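You operate a simulated robot arm through the tools that you are given. There is no shell and no other tool. Be economical: measure what you need, move in short steps, check, and stop when the job is done.

The job below is to be done with a simulated two-armed robot. You get a single attempt, and the scene is never put back.

Task
Take the lid off the orange-banded jar and lay it down on the trial table.

It is judged by the outcome, as a careful person would: the job done as asked, and still so three seconds after it is handed in. It fails if anything else is knocked over, pushed out of place, dropped, spilled or broken. A push-on lid holds only when it is set on centred and level and pressed home; a screw cap is set on level and turned clockwise until tight.

Robot
Two 6-joint arms with two-finger parallel grippers on one trunk, on a base that drives. Base frame: it is fixed to the floor where the robot stands at the start and does not move with it; the origin is under the middle of the robot, x ahead of it, y to its left, z up. Readings come in m, degrees, newtons and seconds.
The left shoulder is at the start at [0.06, 0.187, 1.097], the right one opposite. With the tool pointing down near the work surface each hand reaches from about 0.24 to 0.62 m from the robot's upright axis, wherever it stands, measured 20 degrees to its own side. Payload 1.57 kg a hand.
The tool frame of a hand sits at the grasp point between the pads (the TCP): z along the fingers, y along the line on which they close. The tips reach 0.03 m beyond it. Largest opening 0.11 m; finger width 0.024, thickness 0.012; the body of the gripper, 0.048 by 0.112 m, starts 0.078 m behind the TCP.
Orientation is that of the tool frame in the base frame, as a unit quaternion [x, y, z, w]. With the fingers straight down and closing along the base's y, the tool's x points along the base's -x, its y along +y and its z along -z.

Tools
- The arms move only by the tool send_rows. It takes "left_moves", "right_moves" or both (then of equal length, played together; a hand with none holds still); each is a list of rows, each a list of 7 numbers: the shift along the tool's x, y, z in mm, then the turn, a rotation vector about the tool's x, y, z in degrees, then the finger opening in mm, from 0 to 110. In form: [[x, y, z, wx, wy, wz, gripper], ...]. A call has 1 to 8 rows; each row is the pose to reach, as a shift and turn from the pose commanded when the call began, along the tool's axes at that moment. A row lasts 0.2 s, in which the tool goes at most 0.05 m and 8.6 degrees; a call with a longer step from one row to the next is refused whole, and so is a gripper value outside its range. A pose out of reach is approached as far as the arm can. The call stops where the force on the tool passes 40 N (or 10 N more than at its start, if that is more) or the arm is blocked; 0.2 s more then pass. Each finger travels about 0.153 m/s and halts on what it meets, pressing with about 27 N; the grip force reading is that of the motor and also rises with nothing between the fingers. The clock runs only during rows and for 0.2 s after the last one: add rows that repeat a pose to give the fingers time. It gives the time, the measured TCP pose, the force on the tool (base axes), the opening and the grip force at its end, in the units of the frame above (readings bear some noise), with the torque about the TCP (base axes, N m) and any sound that the robot's microphone picked up.
- Cameras (640 x 400 px; columns grow to the right, rows downward): "scene" is now at [0.0113, 0.0236, 1.6316]; the picture's right is [0.31, -0.95, 0.00], its down [-0.78, -0.25, -0.57] and it looks along [0.54, 0.18, -0.82] (base axes); focal length 250 px, centre (320, 200). "left" rides on the left gripper at [0.07, -0.016, -0.141] in its tool frame; the picture's right is [0.23, 0.97, 0.00], its down [-0.85, 0.20, -0.48] and it looks along [-0.47, 0.11, 0.88] (tool axes); focal length 222 px, centre (320, 200). "right" rides on the right gripper at [0.07, 0.016, -0.141] in its tool frame; the picture's right is [-0.23, 0.97, 0.00], its down [-0.86, -0.20, -0.48] and it looks along [-0.47, -0.11, 0.88] (tool axes); focal length 222 px, centre (320, 200). There is no depth. A picture from a camera that has moved, and an enlarged one, comes with that camera's place and axes in the base frame and with its lens.
- camera(camera): a new picture of that camera. The clock stands still meanwhile.
- slide_trunk(by): slides the trunk up (or, below 0, down) by that many m; the arms and the scene camera ride with it, the base frame stays. It gives what a move gives, with no picture.
- steer(legs): drives the robot by 1 to 6 legs, each [ahead, left, turn to the left] in m, m and degrees, along the robot's own axes; the way and the turn of a leg run together, so that a leg with both is an arc; at most 1.5 m and 180 degrees a leg. The arms and the cameras ride along, it lands a little off, and it stops where it bumps. It gives what a move gives.
- head_to(pan, tilt): turns the head with the scene camera to pan (to the left, within 86 degrees either way) and tilt (down, from -29 to 69), counted from straight ahead of the robot. It gives what a move gives.
- close_up(camera, box): a new picture of the part [left, top, right, bottom] of that camera's present view, enlarged. The clock stands still meanwhile.
- close_job(): hands the job in; it is judged then, once.

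Go step by step. Nothing tells you exact positions but the pictures and the camera data: compare them with the known pose of the tool, close in by small moves and look again before you grip or let go. The budget is 120 turns and 108 pictures, counting those below and the enlarged ones. Unless the task says otherwise, let go and move clear before handing in, and close with one line.

The tools are called after ">>>" as name(argument=value, ...) on one line, values as JSON. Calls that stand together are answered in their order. send_rows: Moves the arms, as the interface text tells. Its arguments: {"type":"object","properties":{"left_moves":{"type":"array","items":{"type":"array","items":{"type":"number"}}},"right_moves":{"type":"array","items":{"type":"array","items":{"type":"number"}}}},"required":[]} The other tools are called the same way: slide_trunk (by) slides the trunk up or down; steer (legs) drives the base; head_to (pan, tilt) turns the head that bears the scene camera; camera (camera) takes a picture; close_up (camera, box) takes an enlarged picture of a part of a camera's view; close_job () hands the job in.

At the start:

```text
t: 0.0
left_eef_pos: [0.4043, 0.3466, 1.1048]
left_ee_rot: [-0.001, 1.0, 0.001, 0.001]
left_contact_force: [-0.1, 0.5, 0.0]
left_torque: [0.02, 0.01, 0.01]
left_width: 0.11
left_gripper_force: 0.0
right_eef_pos: [0.3393, -0.0575, 1.0568]
right_ee_rot: [0.0, 1.0, 0.0, 0.0]
right_contact_force: [-0.6, 0.8, 0.6]
right_torque: [0.0, 0.01, -0.01]
right_width: 0.1101
right_gripper_force: 0.1
trunk travel left (down, up): [-0.725, 0.265]
robot x, y, heading: [0.0008, -0.003, -0.2]
head pan, tilt: [18.0, 55.3]
```

scene: 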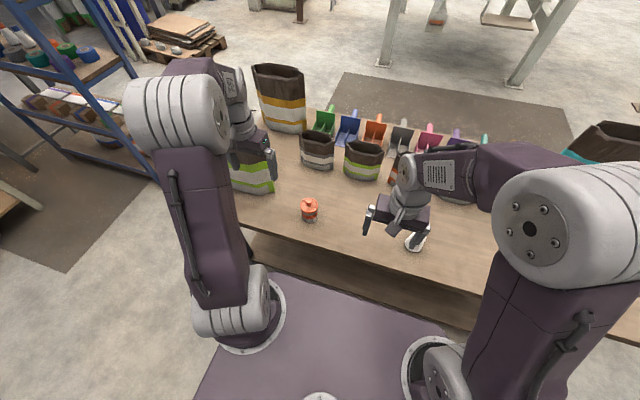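
right: 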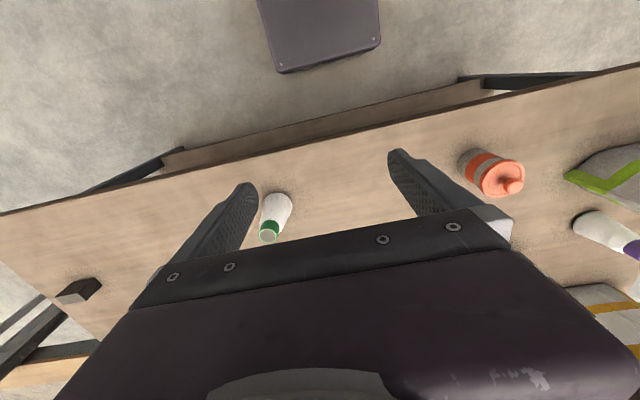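
left: 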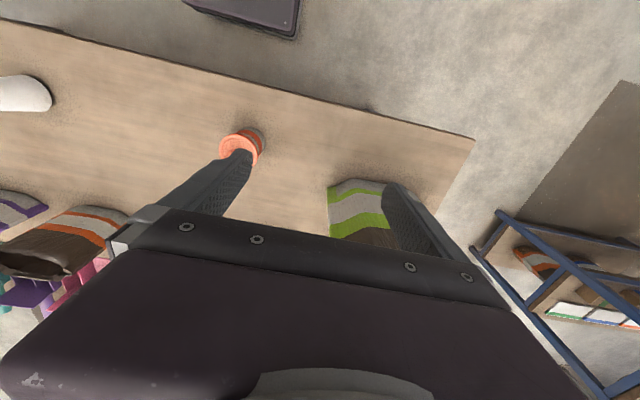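

I see a small jar with an orange band and an orange knobbed lid near the front edge of the table. I'll take enlarged views to find it precisely and check for labels or other similar jars.

>>> close_up(camera="scene", box=[260, 160, 360, 240])

>>> close_up(camera="scene", box=[220, 60, 640, 300])

>>> close_up(camera="right", box=[440, 130, 560, 210])

>>> close_up(camera="left", box=[190, 110, 310, 190])

```text
5.00 times, centred on (310, 200) of scene
camera zoom: at [0.0113, 0.0236, 1.6316], right [0.31, -0.95, 0.0], down [-0.78, -0.25, -0.57], along [0.54, 0.18, -0.82], focal length 1249 px, centre (370, 200)
```

zoom: 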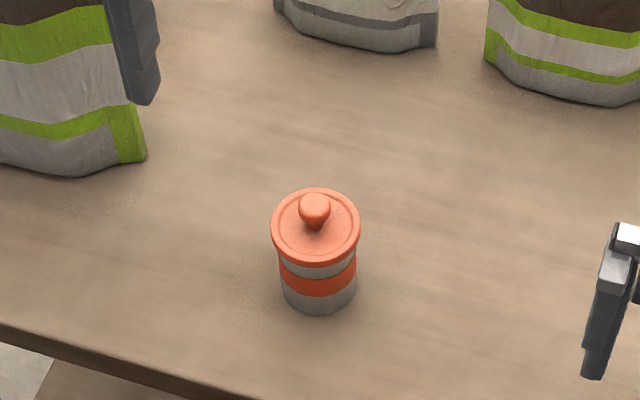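

```text
1.52 times, centred on (430, 180) of scene
camera zoom: at [0.0113, 0.0236, 1.6316], right [0.31, -0.95, 0.0], down [-0.78, -0.25, -0.57], along [0.54, 0.18, -0.82], focal length 381 px, centre (152, 230)
```

zoom: 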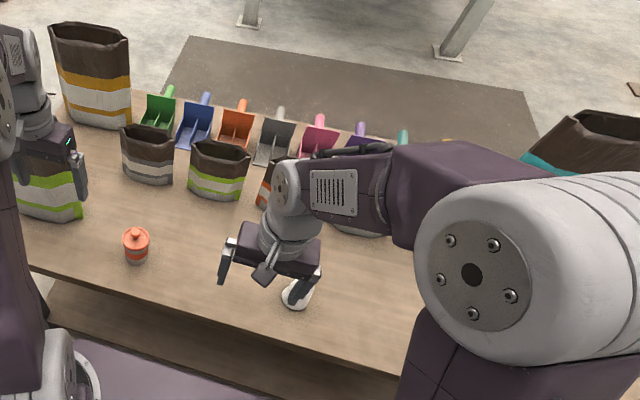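

```text
5.00 times, centred on (500, 170) of right
camera zoom: at [0.2699, -0.0406, 1.2004], right [0.23, 0.97, 0.0], down [0.86, -0.2, 0.48], along [0.47, -0.11, -0.88], focal length 1111 px, centre (-580, 350)
```

zoom: 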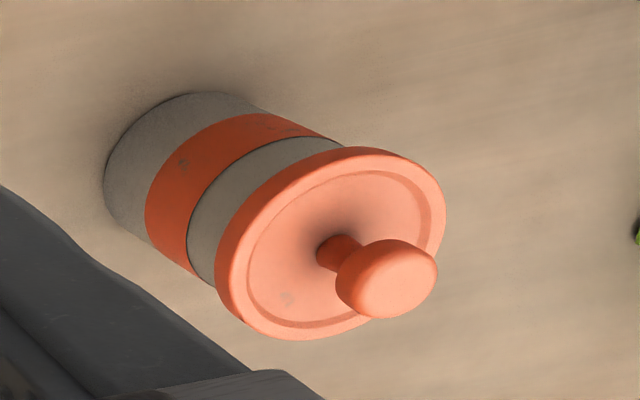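

```text
5.00 times, centred on (250, 150) of left
camera zoom: at [0.3355, 0.3309, 1.2456], right [-0.23, 0.97, 0.0], down [0.85, 0.2, 0.48], along [0.47, 0.11, -0.88], focal length 1111 px, centre (670, 450)
```

zoom: 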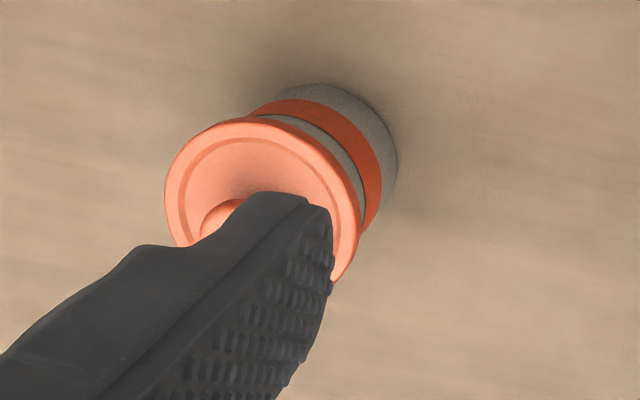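

The lid centre triangulates to about (0.487, 0.225, 0.855), with its knob about 25 mm higher. I'll bring the left hand above it, with the fingers partly open.

>>> send_rows(left_moves=[[-20, -30, 0, 0, 0, 0, 90], [-42, -61, 20, 0, 0, 0, 70], [-62, -91, 45, 0, 0, 0, 70], [-83, -122, 75, 0, 0, 0, 70], [-83, -122, 95, 0, 0, 0, 70], [-83, -122, 95, 0, 0, 0, 70]])

>>> camera(camera="left")

>>> camera(camera="scene")

>>> close_up(camera="right", box=[440, 90, 640, 215])

```text
t: 1.4
left_eef_pos: [0.4868, 0.2225, 1.0108]
left_ee_rot: [-0.001, 1.0, 0.001, 0.001]
left_contact_force: [-0.3, -0.6, -0.3]
left_torque: [-0.02, 0.02, -0.01]
left_width: 0.0701
left_gripper_force: 0.0
right_eef_pos: [0.3386, -0.0584, 1.0575]
right_ee_rot: [0.0, 1.0, 0.0, 0.0]
right_contact_force: [-0.7, 0.4, 0.1]
right_torque: [-0.02, -0.02, -0.02]
right_width: 0.1101
right_gripper_force: 0.0
trunk travel left (down, up): [-0.725, 0.265]
robot x, y, heading: [0.001, -0.0005, 0.1]
head pan, tilt: [18.0, 55.3]
```

```text
100 pictures are left
camera left: at [0.4191, 0.2063, 1.1513], right [-0.23, 0.97, 0.0], down [0.85, 0.2, 0.48], along [0.47, 0.11, -0.88], focal length 222 px, centre (320, 200)
```

left: 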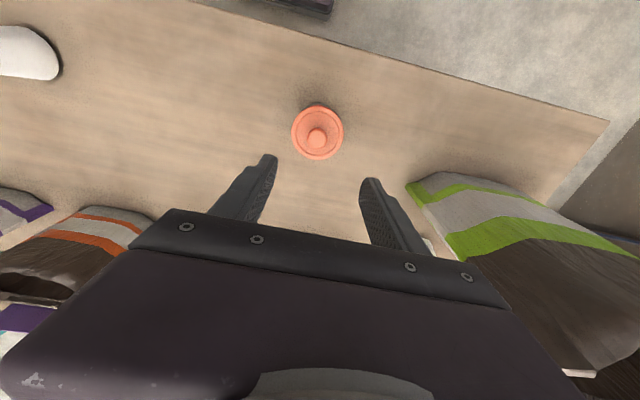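

```text
99 pictures are left
camera scene: at [0.0109, 0.0236, 1.6316], right [0.31, -0.95, 0.0], down [-0.78, -0.25, -0.57], along [0.54, 0.18, -0.82], focal length 250 px, centre (320, 200)
```

scene: 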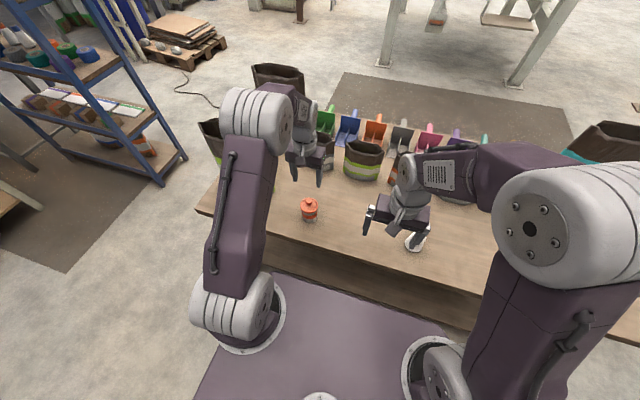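

```text
3.20 times, centred on (540, 152) of right
camera zoom: at [0.2696, -0.0406, 1.2004], right [0.23, 0.97, 0.0], down [0.85, -0.2, 0.48], along [0.47, -0.11, -0.88], focal length 711 px, centre (-384, 352)
```

zoom: 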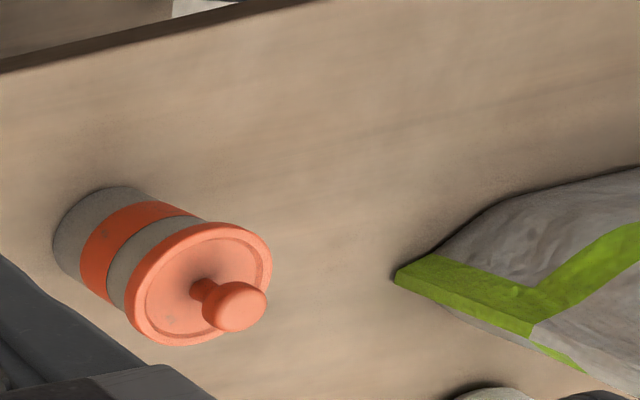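

The hand is nearly over the knob, so I'll correct a few mm, go down to just above it and look again.

>>> send_rows(left_moves=[[4, -3, 30, 0, 0, 0, 60], [4, -3, 60, 0, 0, 0, 60], [4, -3, 85, 0, 0, 0, 60], [4, -3, 85, 0, 0, 0, 60]])

>>> camera(camera="left")

>>> close_up(camera="scene", box=[260, 140, 380, 220])

>>> close_up(camera="right", box=[440, 90, 640, 215])

```text
t: 2.4
left_eef_pos: [0.4827, 0.2214, 0.9239]
left_ee_rot: [-0.001, 1.0, 0.001, -0.001]
left_contact_force: [-0.2, -0.5, -0.5]
left_torque: [0.0, 0.02, -0.03]
left_width: 0.0598
left_gripper_force: 0.1
right_eef_pos: [0.3395, -0.058, 1.0583]
right_ee_rot: [0.0, 1.0, -0.001, 0.0]
right_contact_force: [-0.3, 0.2, 0.1]
right_torque: [-0.01, 0.0, 0.03]
right_width: 0.11
right_gripper_force: 0.2
trunk travel left (down, up): [-0.725, 0.265]
robot x, y, heading: [0.0026, -0.0002, 0.2]
head pan, tilt: [18.0, 55.3]
```

```text
97 pictures are left
camera left: at [0.4148, 0.2063, 1.0644], right [-0.23, 0.97, 0.0], down [0.85, 0.2, 0.48], along [0.47, 0.11, -0.88], focal length 222 px, centre (320, 200)
```

left: 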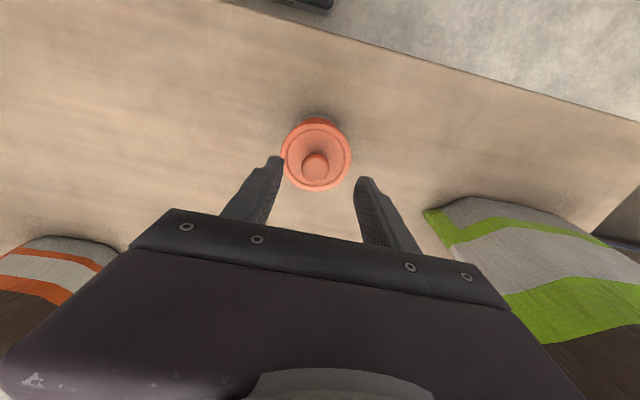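

```text
5.00 times, centred on (320, 180) of scene
camera zoom: at [0.011, 0.0236, 1.6316], right [0.31, -0.95, 0.0], down [-0.78, -0.25, -0.57], along [0.54, 0.18, -0.82], focal length 1249 px, centre (320, 300)
```

zoom: 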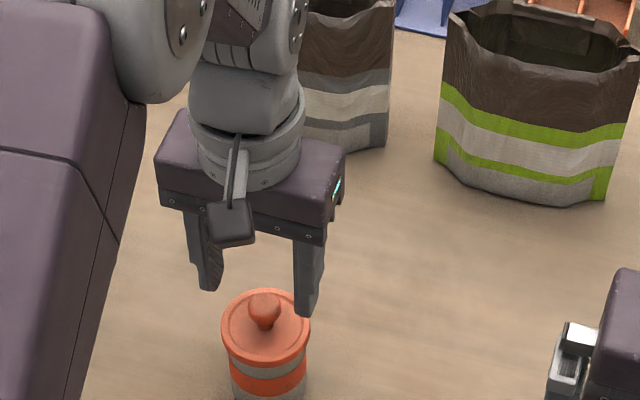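

```text
3.20 times, centred on (540, 152) of right
camera zoom: at [0.2696, -0.0407, 1.2004], right [0.23, 0.97, 0.0], down [0.85, -0.2, 0.48], along [0.47, -0.11, -0.88], focal length 711 px, centre (-384, 352)
```

zoom: 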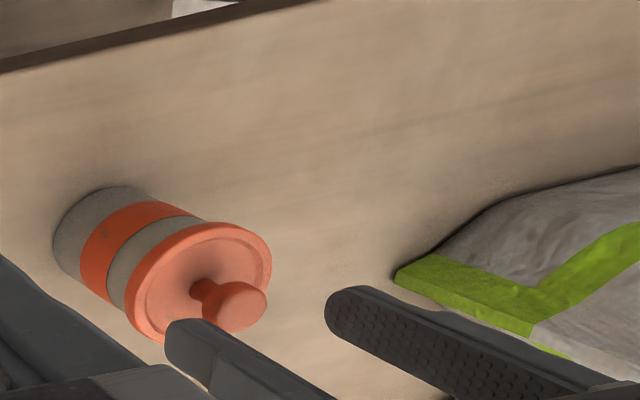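

The knob appears about 4 mm to the right and 4 mm nearer than the TCP. I'll correct that and lower the hand until the fingertips straddle the knob.

>>> send_rows(left_moves=[[4, -4, 0, 0, 0, 0, 60], [4, -4, 15, 0, 0, 0, 60], [4, -4, 28, 0, 0, 0, 60], [4, -4, 28, 0, 0, 0, 60]])

>>> camera(camera="left")

>>> close_up(camera="right", box=[440, 90, 640, 215])

>>> close_up(camera="scene", box=[270, 170, 360, 230])

```text
t: 3.4
left_eef_pos: [0.4805, 0.2177, 0.8965]
left_ee_rot: [0.0, 1.0, 0.001, 0.0]
left_contact_force: [0.6, -0.1, 0.0]
left_torque: [0.0, -0.03, -0.03]
left_width: 0.0601
left_gripper_force: 0.1
right_eef_pos: [0.3382, -0.0569, 1.0588]
right_ee_rot: [0.0, 1.0, 0.0, 0.001]
right_contact_force: [0.0, -0.4, -0.6]
right_torque: [-0.03, -0.03, 0.0]
right_width: 0.11
right_gripper_force: 0.0
trunk travel left (down, up): [-0.725, 0.265]
robot x, y, heading: [-0.0004, 0.0008, 0.2]
head pan, tilt: [18.0, 55.3]
```

```text
94 pictures are left
camera left: at [0.4109, 0.2023, 1.0377], right [-0.23, 0.97, 0.0], down [0.85, 0.2, 0.48], along [0.47, 0.11, -0.88], focal length 222 px, centre (320, 200)
```

left: 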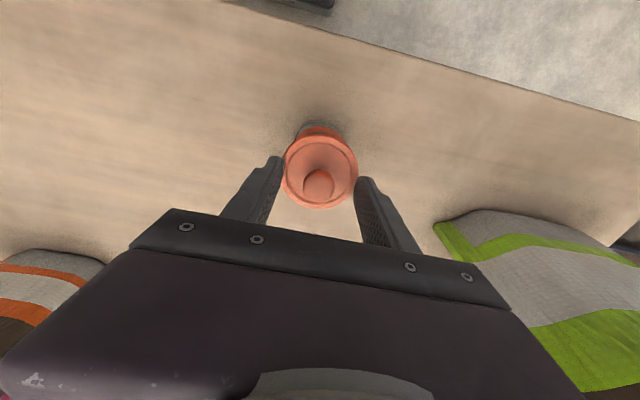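

```text
3.20 times, centred on (540, 152) of right
camera zoom: at [0.2696, -0.0408, 1.2004], right [0.23, 0.97, 0.0], down [0.85, -0.2, 0.48], along [0.47, -0.11, -0.88], focal length 711 px, centre (-384, 352)
```

zoom: 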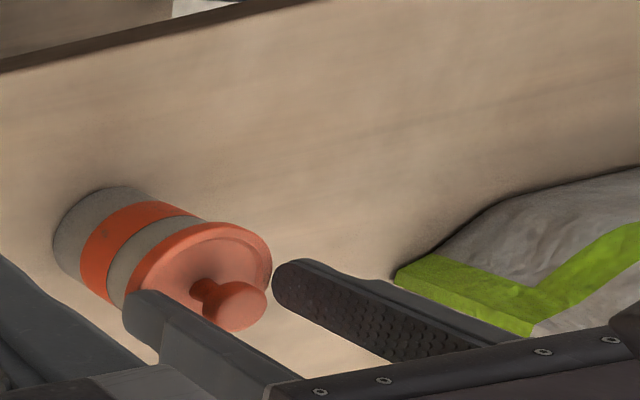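

```text
6.67 times, centred on (315, 200) of scene
camera zoom: at [0.011, 0.0234, 1.6316], right [0.31, -0.95, 0.0], down [-0.78, -0.25, -0.57], along [0.54, 0.18, -0.82], focal length 1666 px, centre (353, 200)
```

zoom: 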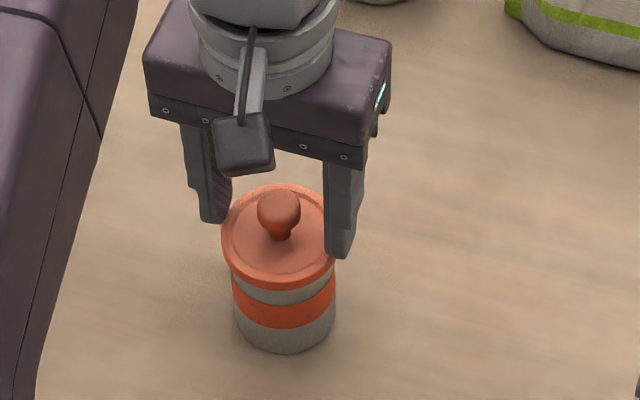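

The knob is centred between the fingers, with the tips about 10 mm above the lid plate. I'll go down 6 mm more and close on the knob.

>>> send_rows(left_moves=[[0, 0, 6, 0, 0, 0, 60], [0, 0, 6, 0, 0, 0, 45], [0, 0, 6, 0, 0, 0, 32], [0, 0, 6, 0, 0, 0, 20], [0, 0, 6, 0, 0, 0, 10], [0, 0, 6, 0, 0, 0, 0], [0, 0, 6, 0, 0, 0, 0]])

>>> close_up(camera="scene", box=[270, 170, 360, 230])

>>> close_up(camera="right", box=[440, 90, 640, 215])

```text
t: 4.0
left_eef_pos: [0.4814, 0.2176, 0.8952]
left_ee_rot: [0.0, 1.0, 0.002, 0.006]
left_contact_force: [-4.9, -5.4, 25.7]
left_torque: [-0.39, 0.27, 0.07]
left_width: 0.0437
left_gripper_force: 6.4
right_eef_pos: [0.3375, -0.0604, 1.0591]
right_ee_rot: [0.0, 1.0, 0.001, 0.001]
right_contact_force: [-0.3, 0.0, 0.4]
right_torque: [-0.03, 0.0, 0.01]
right_width: 0.1102
right_gripper_force: 0.1
trunk travel left (down, up): [-0.725, 0.265]
robot x, y, heading: [0.0018, -0.0001, 0.0]
head pan, tilt: [18.0, 55.3]
stopped in row 3 (left hand): the force on the tool passed its limit at 43 N (the readings are from after the stop); the commanded pose is now the measured one
```

```text
6.67 times, centred on (315, 200) of scene
camera zoom: at [0.0071, 0.02, 1.6318], right [0.31, -0.95, 0.0], down [-0.78, -0.25, -0.57], along [0.54, 0.18, -0.82], focal length 1666 px, centre (353, 200)
```

zoom: 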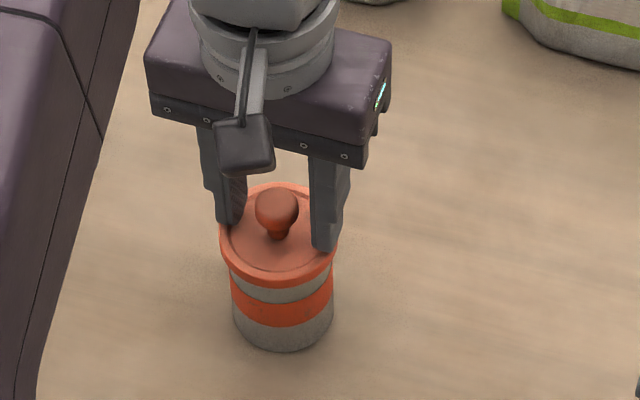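

```text
3.20 times, centred on (540, 152) of right
camera zoom: at [0.2669, -0.0435, 1.2011], right [0.23, 0.97, 0.0], down [0.85, -0.2, 0.48], along [0.47, -0.11, -0.88], focal length 711 px, centre (-384, 352)
```

zoom: 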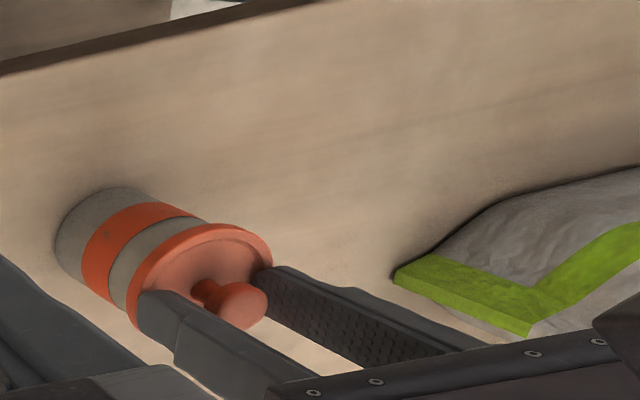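

The tips are resting on the lid plate, which is at z≈0.865. I'll raise the hand 4 mm to unload it, then close on the knob.

>>> send_rows(left_moves=[[0, 0, -4, 0, 0, 0, 44], [0, 0, -4, 0, 0, 0, 44], [0, 0, -4, 0, 0, 0, 34], [0, 0, -4, 0, 0, 0, 24], [0, 0, -4, 0, 0, 0, 14], [0, 0, -4, 0, 0, 0, 0], [0, 0, -4, 0, 0, 0, 0]])

>>> close_up(camera="scene", box=[270, 170, 360, 230])

>>> close_up(camera="right", box=[440, 90, 640, 215])

```text
t: 5.6
left_eef_pos: [0.4823, 0.2198, 0.8972]
left_ee_rot: [0.001, 1.0, 0.002, 0.003]
left_contact_force: [0.4, 0.5, 0.7]
left_torque: [-0.03, 0.0, 0.0]
left_width: 0.022
left_gripper_force: 26.5
right_eef_pos: [0.339, -0.0575, 1.0585]
right_ee_rot: [0.0, 1.0, -0.001, 0.0]
right_contact_force: [-0.4, 0.8, -0.2]
right_torque: [0.0, 0.0, -0.04]
right_width: 0.11
right_gripper_force: 0.0
trunk travel left (down, up): [-0.725, 0.265]
robot x, y, heading: [-0.0017, -0.0008, 0.0]
head pan, tilt: [18.0, 55.3]
heard: snap
```

```text
6.67 times, centred on (315, 200) of scene
camera zoom: at [0.0114, 0.0237, 1.6316], right [0.31, -0.95, 0.0], down [-0.78, -0.25, -0.57], along [0.54, 0.18, -0.82], focal length 1666 px, centre (353, 200)
```

zoom: 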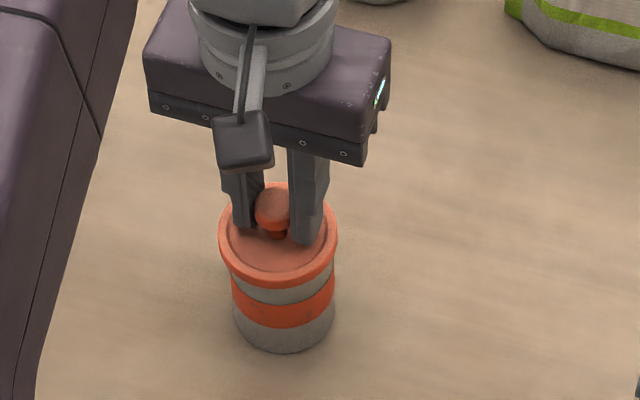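

```text
3.20 times, centred on (540, 152) of right
camera zoom: at [0.2699, -0.0406, 1.2003], right [0.23, 0.97, 0.0], down [0.86, -0.2, 0.48], along [0.47, -0.11, -0.88], focal length 711 px, centre (-384, 352)
```

zoom: 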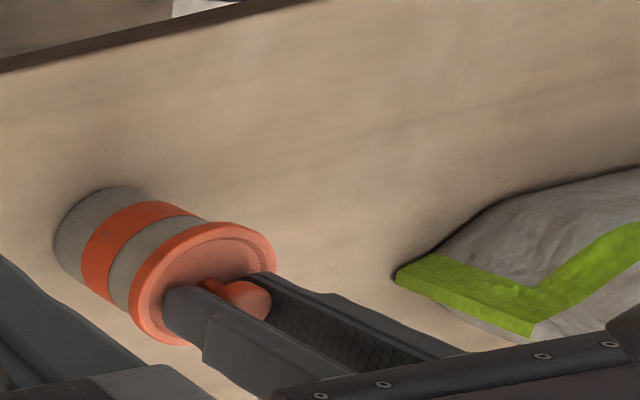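

The knob is gripped (22 mm) and a snap was heard: the lid either seated or popped loose. I'll lift gently 8 mm and watch the force and whether the jar body stays put.

>>> send_rows(left_moves=[[0, 0, -2, 0, 0, 0, 0], [0, 0, -4, 0, 0, 0, 0], [0, 0, -6, 0, 0, 0, 0], [0, 0, -8, 0, 0, 0, 0]])

>>> close_up(camera="scene", box=[270, 170, 360, 230])

>>> close_up(camera="right", box=[440, 90, 640, 215])

```text
t: 6.6
left_eef_pos: [0.4827, 0.2194, 0.9046]
left_ee_rot: [0.0, 1.0, 0.0, 0.003]
left_contact_force: [-0.1, 0.4, 0.0]
left_torque: [0.0, 0.0, -0.01]
left_width: 0.0223
left_gripper_force: 27.2
right_eef_pos: [0.339, -0.0576, 1.0588]
right_ee_rot: [-0.001, 1.0, 0.0, -0.001]
right_contact_force: [0.2, -0.5, -0.4]
right_torque: [-0.01, -0.01, 0.01]
right_width: 0.11
right_gripper_force: 0.0
trunk travel left (down, up): [-0.725, 0.265]
robot x, y, heading: [-0.004, -0.0032, 0.1]
head pan, tilt: [18.0, 55.3]
```

```text
6.67 times, centred on (315, 200) of scene
camera zoom: at [0.0112, 0.0235, 1.6316], right [0.31, -0.95, 0.0], down [-0.78, -0.25, -0.57], along [0.54, 0.18, -0.82], focal length 1666 px, centre (353, 200)
```

zoom: 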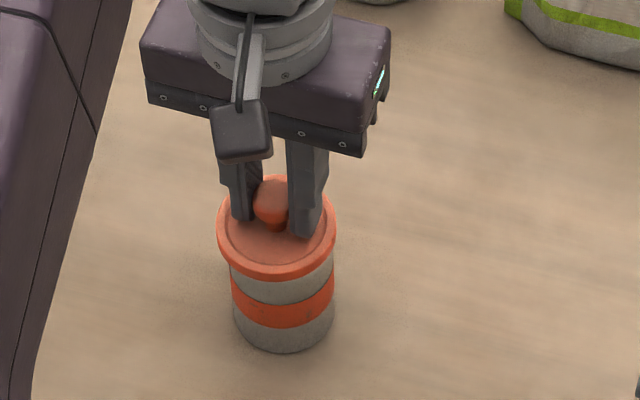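

```text
3.20 times, centred on (540, 152) of right
camera zoom: at [0.2698, -0.0408, 1.2004], right [0.23, 0.97, 0.0], down [0.86, -0.2, 0.48], along [0.47, -0.11, -0.88], focal length 711 px, centre (-384, 352)
```

zoom: 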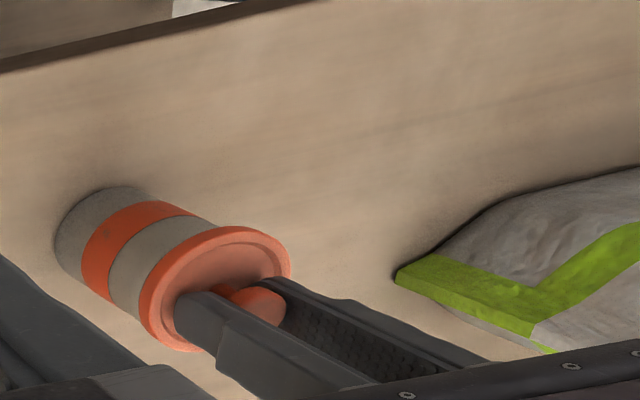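

The lid comes free while the jar body stays put. I'll lift it well clear and move the right hand aside to free the table space.

>>> send_rows(left_moves=[[0, 0, -15, 0, 0, 0, 0], [0, 0, -35, 0, 0, 0, 0], [0, 0, -55, 0, 0, 0, 0], [0, 0, -75, 0, 0, 0, 0], [0, 0, -75, 0, 0, 0, 0]], right_moves=[[0, -25, 0, 0, 0, 0, 110], [0, -50, 0, 0, 0, 0, 110], [0, -75, 0, 0, 0, 0, 110], [0, -100, 0, 0, 0, 0, 110], [0, -120, 0, 0, 0, 0, 110]])

>>> camera(camera="scene")

>>> camera(camera="right")

>>> camera(camera="left")

```text
t: 7.8
left_eef_pos: [0.4808, 0.2197, 0.9789]
left_ee_rot: [0.0, 1.0, 0.001, 0.004]
left_contact_force: [-0.1, -0.7, 0.6]
left_torque: [0.0, -0.01, 0.0]
left_width: 0.0219
left_gripper_force: 27.3
right_eef_pos: [0.3389, -0.1799, 1.0575]
right_ee_rot: [0.0, 1.0, -0.001, 0.0]
right_contact_force: [0.3, 0.0, 0.0]
right_torque: [0.0, -0.03, -0.01]
right_width: 0.11
right_gripper_force: 0.1
trunk travel left (down, up): [-0.725, 0.265]
robot x, y, heading: [-0.004, -0.0018, -0.1]
head pan, tilt: [18.0, 55.3]
```

```text
85 pictures are left
camera scene: at [0.0116, 0.023, 1.6316], right [0.31, -0.95, 0.0], down [-0.78, -0.25, -0.57], along [0.54, 0.18, -0.82], focal length 250 px, centre (320, 200)
```

scene: 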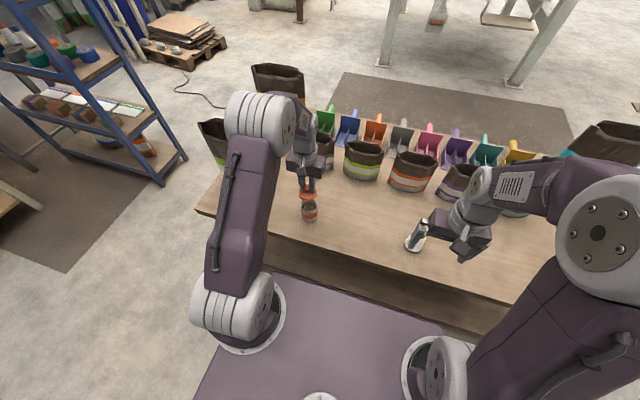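

```text
84 pictures are left
camera right: at [0.2696, -0.1613, 1.2003], right [0.23, 0.97, 0.0], down [0.86, -0.2, 0.48], along [0.47, -0.11, -0.88], focal length 222 px, centre (320, 200)
```

right: 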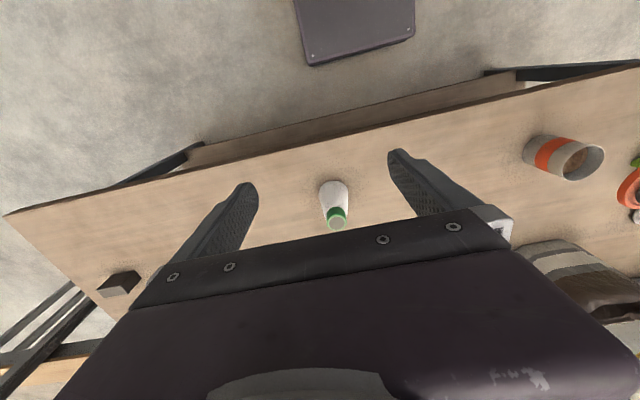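

```text
83 pictures are left
camera left: at [0.4121, 0.203, 1.1198], right [-0.23, 0.97, 0.0], down [0.85, 0.2, 0.48], along [0.47, 0.11, -0.87], focal length 222 px, centre (320, 200)
```

left: 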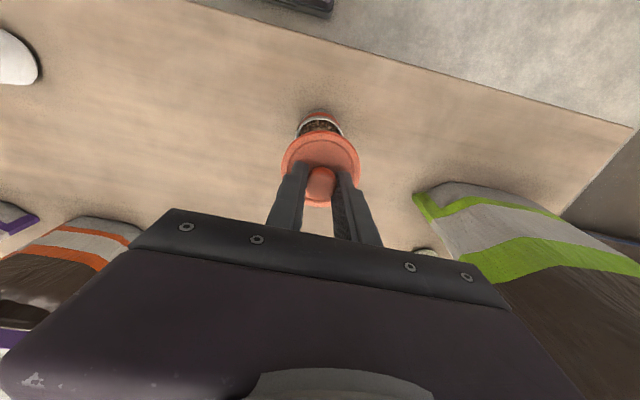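

The jar is open and stays upright. The table to the right of it, around (0.48, 0.085), is clear, so I'll carry the lid there and begin lowering.

>>> send_rows(left_moves=[[0, -30, 0, 0, 0, 0, 0], [0, -65, 0, 0, 0, 0, 0], [0, -100, 0, 0, 0, 0, 0], [0, -135, 0, 0, 0, 0, 0], [0, -135, 30, 0, 0, 0, 0], [0, -135, 70, 0, 0, 0, 0], [0, -135, 110, 0, 0, 0, 0], [0, -135, 125, 0, 0, 0, 0]])

>>> close_up(camera="scene", box=[290, 170, 410, 250])

>>> close_up(camera="right", box=[440, 120, 640, 245])

```text
t: 9.6
left_eef_pos: [0.4825, 0.0876, 0.8558]
left_ee_rot: [-0.001, 1.0, 0.002, 0.003]
left_contact_force: [0.5, -0.6, 0.0]
left_torque: [0.0, 0.01, 0.02]
left_width: 0.0218
left_gripper_force: 26.9
right_eef_pos: [0.3384, -0.177, 1.0585]
right_ee_rot: [0.0, 1.0, 0.0, 0.0]
right_contact_force: [0.0, 1.2, -0.3]
right_torque: [0.03, -0.01, -0.02]
right_width: 0.1098
right_gripper_force: 0.1
trunk travel left (down, up): [-0.725, 0.265]
robot x, y, heading: [-0.0017, -0.0007, 0.0]
head pan, tilt: [18.0, 55.3]
```

```text
5.00 times, centred on (350, 210) of scene
camera zoom: at [0.0115, 0.0239, 1.6317], right [0.31, -0.95, 0.0], down [-0.78, -0.25, -0.57], along [0.54, 0.18, -0.82], focal length 1249 px, centre (170, 150)
```

zoom: 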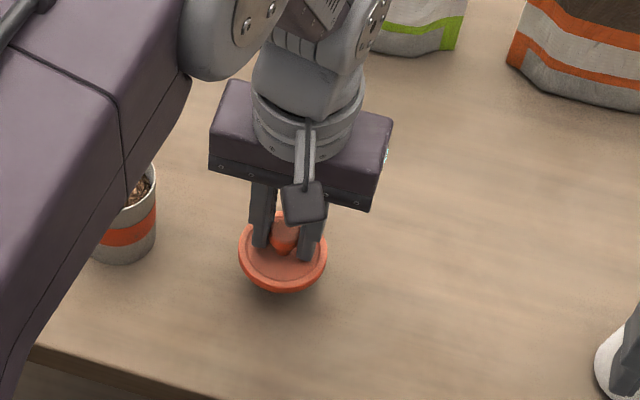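

```text
3.20 times, centred on (540, 182) of right
camera zoom: at [0.2695, -0.1603, 1.2004], right [0.23, 0.97, 0.0], down [0.86, -0.2, 0.48], along [0.47, -0.11, -0.88], focal length 711 px, centre (-384, 256)
```

zoom: 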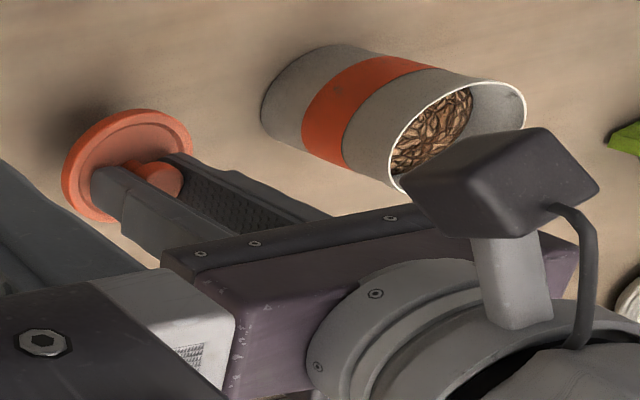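

The lid hangs level, about 10–20 mm above the table. I'll lower it in small steps until I feel contact.

>>> send_rows(left_moves=[[0, 0, 4, 0, 0, 0, 0], [0, 0, 8, 0, 0, 0, 0], [0, 0, 11, 0, 0, 0, 0], [0, 0, 14, 0, 0, 0, 0], [0, 0, 14, 0, 0, 0, 0]])

>>> close_up(camera="scene", box=[290, 170, 410, 250])

>>> close_up(camera="right", box=[440, 120, 560, 200])

```text
t: 10.8
left_eef_pos: [0.4823, 0.0846, 0.8413]
left_ee_rot: [0.0, 1.0, 0.001, 0.003]
left_contact_force: [1.0, 0.5, 0.4]
left_torque: [0.02, -0.01, 0.0]
left_width: 0.0218
left_gripper_force: 26.5
right_eef_pos: [0.3383, -0.1779, 1.0584]
right_ee_rot: [0.0, 1.0, 0.0, 0.0]
right_contact_force: [-0.3, -0.1, -0.1]
right_torque: [-0.02, -0.02, -0.01]
right_width: 0.1099
right_gripper_force: 0.1
trunk travel left (down, up): [-0.725, 0.265]
robot x, y, heading: [0.0001, 0.0006, -0.2]
head pan, tilt: [18.0, 55.3]
```

```text
5.00 times, centred on (350, 210) of scene
camera zoom: at [0.0113, 0.0235, 1.6316], right [0.31, -0.95, 0.0], down [-0.78, -0.25, -0.57], along [0.54, 0.18, -0.82], focal length 1249 px, centre (170, 150)
```

zoom: 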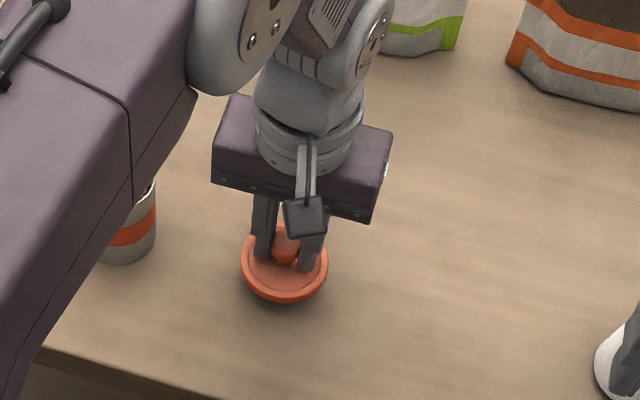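

```text
5.00 times, centred on (500, 160) of right
camera zoom: at [0.2694, -0.1606, 1.2003], right [0.23, 0.97, 0.0], down [0.86, -0.2, 0.48], along [0.47, -0.11, -0.88], focal length 1111 px, centre (-580, 400)
```

zoom: 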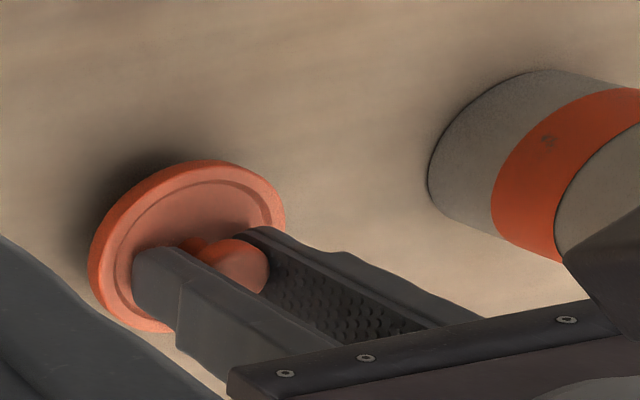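

There is no contact yet, though the shadow under the lid is tight. I'll continue in 2 mm steps.

>>> send_rows(left_moves=[[0, 0, 2, 0, 0, 0, 0], [0, 0, 4, 0, 0, 0, 0], [0, 0, 6, 0, 0, 0, 0], [0, 0, 6, 0, 0, 0, 0]])

>>> close_up(camera="right", box=[440, 120, 560, 200])

```text
t: 11.8
left_eef_pos: [0.4836, 0.0848, 0.8338]
left_ee_rot: [0.0, 1.0, 0.001, 0.004]
left_contact_force: [0.0, 0.0, 0.0]
left_torque: [0.01, -0.04, 0.0]
left_width: 0.0218
left_gripper_force: 27.2
right_eef_pos: [0.3379, -0.1788, 1.0563]
right_ee_rot: [0.0, 1.0, 0.0, 0.0]
right_contact_force: [-0.5, 0.2, 0.4]
right_torque: [0.0, -0.01, 0.0]
right_width: 0.11
right_gripper_force: 0.1
trunk travel left (down, up): [-0.725, 0.265]
robot x, y, heading: [0.0003, 0.0023, 0.1]
head pan, tilt: [18.0, 55.3]
```

```text
5.00 times, centred on (500, 160) of right
camera zoom: at [0.2694, -0.1606, 1.2003], right [0.23, 0.97, 0.0], down [0.86, -0.2, 0.48], along [0.47, -0.11, -0.88], focal length 1111 px, centre (-580, 400)
```

zoom: 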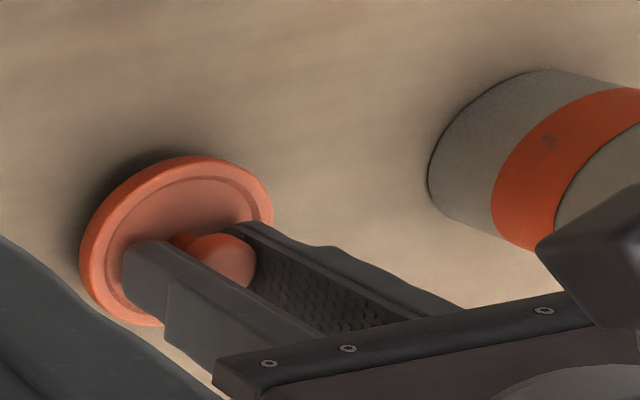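

Still no contact, so I'll keep lowering in small steps.

>>> send_rows(left_moves=[[0, 0, 1.5, 0, 0, 0, 0], [0, 0, 3, 0, 0, 0, 0], [0, 0, 4, 0, 0, 0, 0], [0, 0, 4, 0, 0, 0, 0]])

>>> close_up(camera="right", box=[440, 120, 560, 200])

```text
t: 12.8
left_eef_pos: [0.4826, 0.0855, 0.8298]
left_ee_rot: [-0.001, 1.0, 0.001, 0.004]
left_contact_force: [-0.3, -0.4, 0.0]
left_torque: [-0.02, 0.02, 0.0]
left_width: 0.0219
left_gripper_force: 26.6
right_eef_pos: [0.3384, -0.1775, 1.0593]
right_ee_rot: [0.0, 1.0, 0.0, 0.001]
right_contact_force: [-0.4, 0.4, -0.1]
right_torque: [0.0, -0.01, 0.02]
right_width: 0.1098
right_gripper_force: 0.0
trunk travel left (down, up): [-0.725, 0.265]
robot x, y, heading: [0.0007, 0.0004, -0.2]
head pan, tilt: [18.0, 55.3]
```

```text
5.00 times, centred on (500, 160) of right
camera zoom: at [0.2694, -0.1606, 1.2003], right [0.23, 0.97, 0.0], down [0.86, -0.2, 0.48], along [0.47, -0.11, -0.88], focal length 1111 px, centre (-580, 400)
```

zoom: 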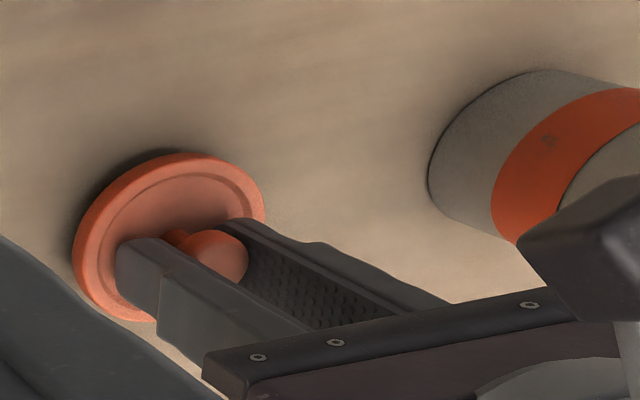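

Still free, but the shadow gap is narrowing. I'll lower further.

>>> send_rows(left_moves=[[0, 0, 1.5, 0, 0, 0, 0], [0, 0, 3, 0, 0, 0, 0], [0, 0, 4, 0, 0, 0, 0], [0, 0, 4, 0, 0, 0, 0]])

>>> close_up(camera="right", box=[440, 120, 560, 200])

```text
t: 13.8
left_eef_pos: [0.4835, 0.0843, 0.8258]
left_ee_rot: [-0.001, 1.0, 0.0, 0.004]
left_contact_force: [0.6, 0.5, -0.4]
left_torque: [-0.01, 0.01, -0.01]
left_width: 0.0217
left_gripper_force: 26.8
right_eef_pos: [0.3391, -0.1783, 1.0572]
right_ee_rot: [0.0, 1.0, 0.0, 0.0]
right_contact_force: [0.8, 0.2, 0.2]
right_torque: [-0.02, -0.01, 0.0]
right_width: 0.1099
right_gripper_force: 0.0
trunk travel left (down, up): [-0.725, 0.265]
robot x, y, heading: [0.003, 0.0012, 0.2]
head pan, tilt: [18.0, 55.3]
```

```text
5.00 times, centred on (500, 160) of right
camera zoom: at [0.2694, -0.1606, 1.2003], right [0.23, 0.97, 0.0], down [0.86, -0.2, 0.48], along [0.47, -0.11, -0.88], focal length 1111 px, centre (-580, 400)
```

zoom: 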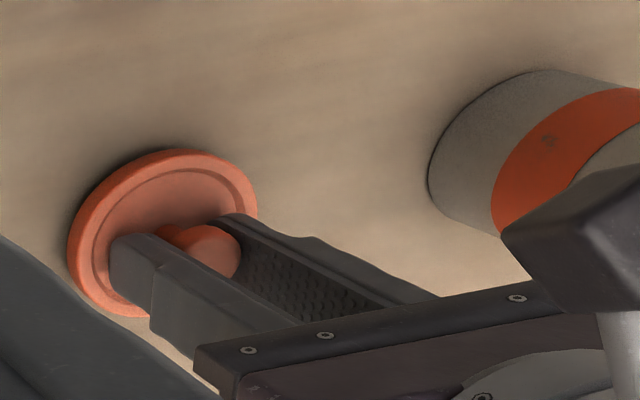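

Nearly touching; I'll go a few mm more.

>>> send_rows(left_moves=[[0, 0, 1, 0, 0, 0, 0], [0, 0, 2, 0, 0, 0, 0], [0, 0, 3, 0, 0, 0, 0], [0, 0, 3, 0, 0, 0, 0]])

>>> close_up(camera="right", box=[440, 120, 560, 200])

```text
t: 14.8
left_eef_pos: [0.483, 0.0843, 0.8223]
left_ee_rot: [0.0, 1.0, 0.002, 0.004]
left_contact_force: [0.2, -0.1, -0.6]
left_torque: [0.01, 0.01, 0.03]
left_width: 0.0217
left_gripper_force: 27.3
right_eef_pos: [0.3383, -0.1782, 1.0588]
right_ee_rot: [0.001, 1.0, 0.0, 0.0]
right_contact_force: [-0.2, 0.2, 0.0]
right_torque: [-0.04, -0.02, 0.03]
right_width: 0.11
right_gripper_force: 0.2
trunk travel left (down, up): [-0.725, 0.265]
robot x, y, heading: [-0.0002, 0.0002, 0.0]
head pan, tilt: [18.0, 55.3]
```

```text
5.00 times, centred on (500, 160) of right
camera zoom: at [0.2694, -0.1606, 1.2003], right [0.23, 0.97, 0.0], down [0.86, -0.2, 0.48], along [0.47, -0.11, -0.88], focal length 1111 px, centre (-580, 400)
```

zoom: 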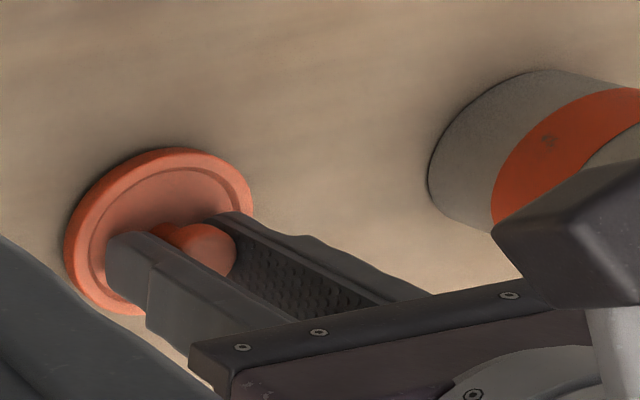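

>>> send_rows(left_moves=[[0, 0, 1, 0, 0, 0, 0], [0, 0, 2, 0, 0, 0, 0], [0, 0, 3, 0, 0, 0, 0], [0, 0, 3, 0, 0, 0, 0]])

>>> close_up(camera="right", box=[440, 120, 560, 200])

```text
t: 15.8
left_eef_pos: [0.4822, 0.0849, 0.8201]
left_ee_rot: [-0.001, 1.0, 0.001, 0.003]
left_contact_force: [0.2, -0.1, -0.2]
left_torque: [-0.01, 0.02, 0.01]
left_width: 0.0218
left_gripper_force: 27.0
right_eef_pos: [0.3389, -0.1781, 1.0588]
right_ee_rot: [0.0, 1.0, -0.001, 0.001]
right_contact_force: [-0.5, 0.7, 0.2]
right_torque: [-0.01, -0.03, -0.01]
right_width: 0.1101
right_gripper_force: 0.0
trunk travel left (down, up): [-0.725, 0.265]
robot x, y, heading: [0.0026, 0.0005, 0.1]
head pan, tilt: [18.0, 55.3]
```

```text
5.00 times, centred on (500, 160) of right
camera zoom: at [0.2694, -0.1606, 1.2003], right [0.23, 0.97, 0.0], down [0.86, -0.2, 0.48], along [0.47, -0.11, -0.88], focal length 1111 px, centre (-580, 400)
```

zoom: 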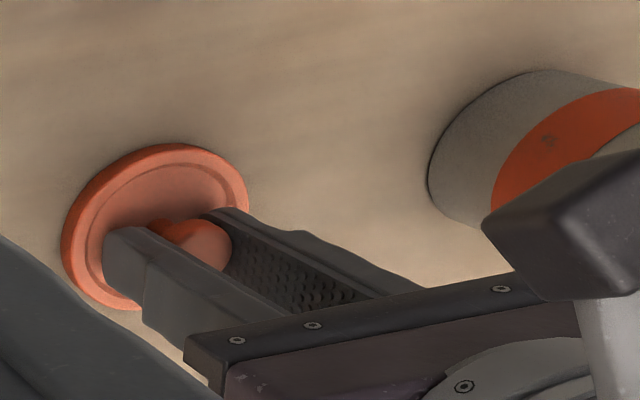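

The gap is down to about a millimetre or two. I'll lower a little more, watching for force.

>>> send_rows(left_moves=[[0, 0, 1, 0, 0, 0, 0], [0, 0, 2, 0, 0, 0, 0], [0, 0, 3, 0, 0, 0, 0]])

>>> close_up(camera="right", box=[440, 120, 560, 200])

```text
t: 16.6
left_eef_pos: [0.4826, 0.0839, 0.8201]
left_ee_rot: [-0.001, 1.0, -0.001, 0.007]
left_contact_force: [1.9, 4.7, 29.8]
left_torque: [0.14, 0.36, -0.04]
left_width: 0.022
left_gripper_force: 26.7
right_eef_pos: [0.3353, -0.1782, 1.0599]
right_ee_rot: [0.0, 1.0, 0.001, 0.001]
right_contact_force: [0.1, -0.8, -0.1]
right_torque: [-0.01, 0.02, 0.0]
right_width: 0.1101
right_gripper_force: 0.1
trunk travel left (down, up): [-0.725, 0.265]
robot x, y, heading: [0.0027, -0.0038, 0.4]
head pan, tilt: [18.0, 55.3]
```

```text
5.00 times, centred on (500, 160) of right
camera zoom: at [0.2667, -0.1602, 1.2015], right [0.23, 0.97, 0.0], down [0.85, -0.2, 0.48], along [0.47, -0.11, -0.88], focal length 1111 px, centre (-580, 400)
```

zoom: 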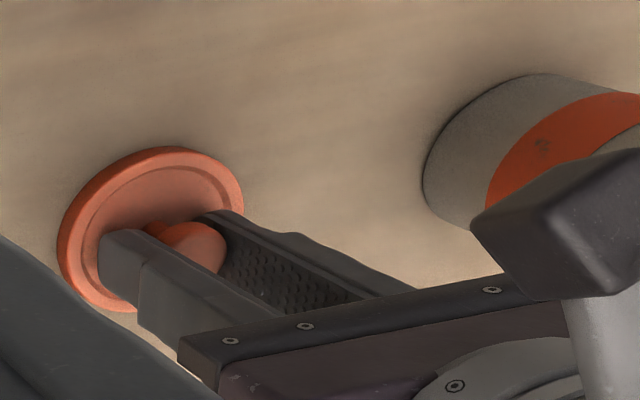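

The lid is on the table (30 N). I'll unload by 2.5 mm, then open gradually to 50 mm.

>>> send_rows(left_moves=[[0, 0, -1.5, 0, 0, 0, 0], [0, 0, -2.5, 0, 0, 0, 0], [0, 0, -2.5, 0, 0, 0, 0]])

>>> send_rows(left_moves=[[0, 0, 0, 0, 0, 0, 26], [0, 0, 0, 0, 0, 0, 34], [0, 0, 0, 0, 0, 0, 44], [0, 0, 0, 0, 0, 0, 54], [0, 0, 0, 0, 0, 0, 54]])

>>> close_up(camera="right", box=[440, 120, 560, 200])

```text
t: 17.4
left_eef_pos: [0.4802, 0.0839, 0.8184]
left_ee_rot: [0.0, 1.0, 0.001, 0.004]
left_contact_force: [5.0, 1.1, 11.0]
left_torque: [-0.08, -0.36, 0.04]
left_width: 0.0215
left_gripper_force: 27.2
right_eef_pos: [0.3372, -0.1785, 1.0579]
right_ee_rot: [0.0, 1.0, 0.0, 0.0]
right_contact_force: [-0.3, 0.1, -0.5]
right_torque: [0.02, -0.02, -0.01]
right_width: 0.11
right_gripper_force: 0.1
trunk travel left (down, up): [-0.725, 0.265]
robot x, y, heading: [0.0005, -0.0045, 0.2]
head pan, tilt: [18.0, 55.3]
```

```text
t: 18.6
left_eef_pos: [0.4802, 0.0849, 0.8188]
left_ee_rot: [-0.001, 1.0, 0.001, 0.004]
left_contact_force: [-1.9, 1.5, 4.9]
left_torque: [-0.02, 0.06, -0.03]
left_width: 0.0515
left_gripper_force: 0.1
right_eef_pos: [0.3362, -0.177, 1.0581]
right_ee_rot: [0.0, 1.0, -0.001, 0.001]
right_contact_force: [-0.3, 0.7, 0.4]
right_torque: [-0.01, 0.0, 0.02]
right_width: 0.1099
right_gripper_force: 0.0
trunk travel left (down, up): [-0.725, 0.265]
robot x, y, heading: [0.0003, 0.0032, 0.3]
head pan, tilt: [18.0, 55.3]
```

```text
5.00 times, centred on (500, 160) of right
camera zoom: at [0.2685, -0.1605, 1.2005], right [0.23, 0.97, 0.0], down [0.85, -0.2, 0.48], along [0.47, -0.11, -0.88], focal length 1111 px, centre (-580, 400)
```

zoom: 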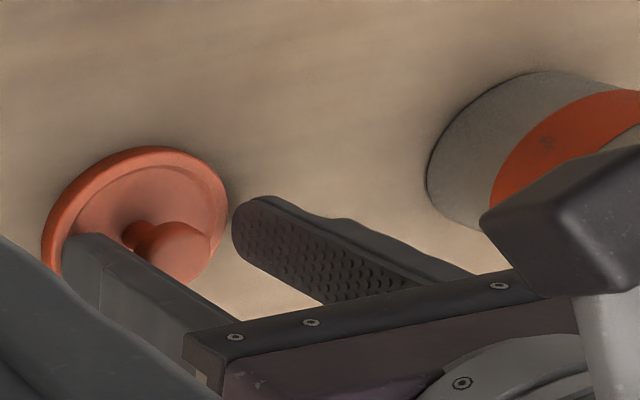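

The knob is released and the lid lies on the table. I'll raise the hand straight up and check.

>>> send_rows(left_moves=[[0, 0, -5, 0, 0, 0, 52], [0, 0, -15, 0, 0, 0, 56], [0, 0, -40, 0, 0, 0, 60], [0, 0, -80, 0, 0, 0, 60], [0, 0, -120, 0, 0, 0, 60], [0, 0, -160, 0, 0, 0, 60]])

>>> camera(camera="scene")

>>> close_up(camera="right", box=[440, 100, 640, 225])

>>> camera(camera="left")

```text
t: 20.0
left_eef_pos: [0.4794, 0.0833, 0.9798]
left_ee_rot: [0.0, 1.0, 0.001, 0.004]
left_contact_force: [0.5, 0.4, -0.6]
left_torque: [-0.02, 0.0, -0.03]
left_width: 0.0599
left_gripper_force: 0.0
right_eef_pos: [0.3366, -0.178, 1.0587]
right_ee_rot: [0.0, 1.0, 0.0, 0.0]
right_contact_force: [-0.6, -0.2, -0.1]
right_torque: [0.01, -0.01, -0.03]
right_width: 0.11
right_gripper_force: 0.0
trunk travel left (down, up): [-0.725, 0.265]
robot x, y, heading: [-0.0004, -0.0034, 0.0]
head pan, tilt: [18.0, 55.3]
```

```text
71 pictures are left
camera scene: at [0.0103, 0.0234, 1.6316], right [0.31, -0.95, 0.0], down [-0.78, -0.25, -0.57], along [0.54, 0.18, -0.82], focal length 250 px, centre (320, 200)
```

scene: 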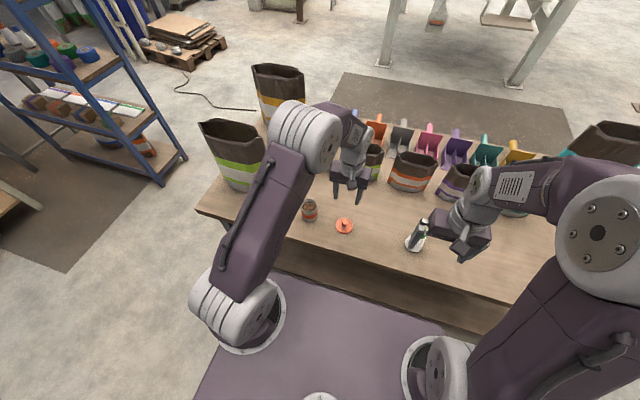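

```text
3.20 times, centred on (540, 162) of right
camera zoom: at [0.2687, -0.1606, 1.2005], right [0.23, 0.97, 0.0], down [0.85, -0.2, 0.48], along [0.47, -0.11, -0.88], focal length 711 px, centre (-384, 320)
```

zoom: 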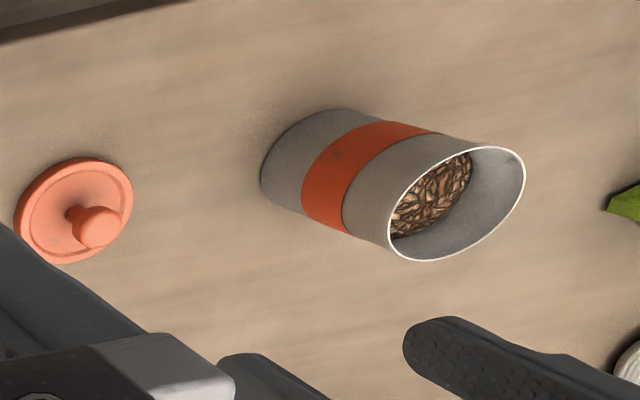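

```text
69 pictures are left
camera left: at [0.4101, 0.0676, 1.1225], right [-0.23, 0.97, 0.0], down [0.85, 0.2, 0.48], along [0.47, 0.11, -0.87], focal length 222 px, centre (320, 200)
```

left: 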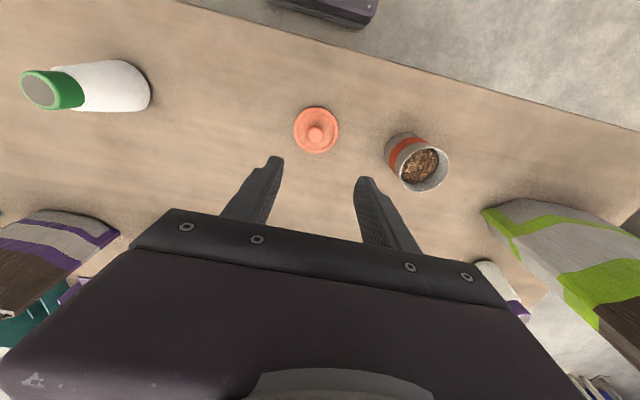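

The lid lies flat on the table, the jar stands open and upright with its contents in place, and both hands are clear. I'll hand the job in.

>>> close_job()

```text
The job is handed in.
```

The lid is off the orange-banded jar and lying flat on the table where the jar stands, which I took to be the trial table. The jar is still upright with nothing spilled, and both hands are clear.
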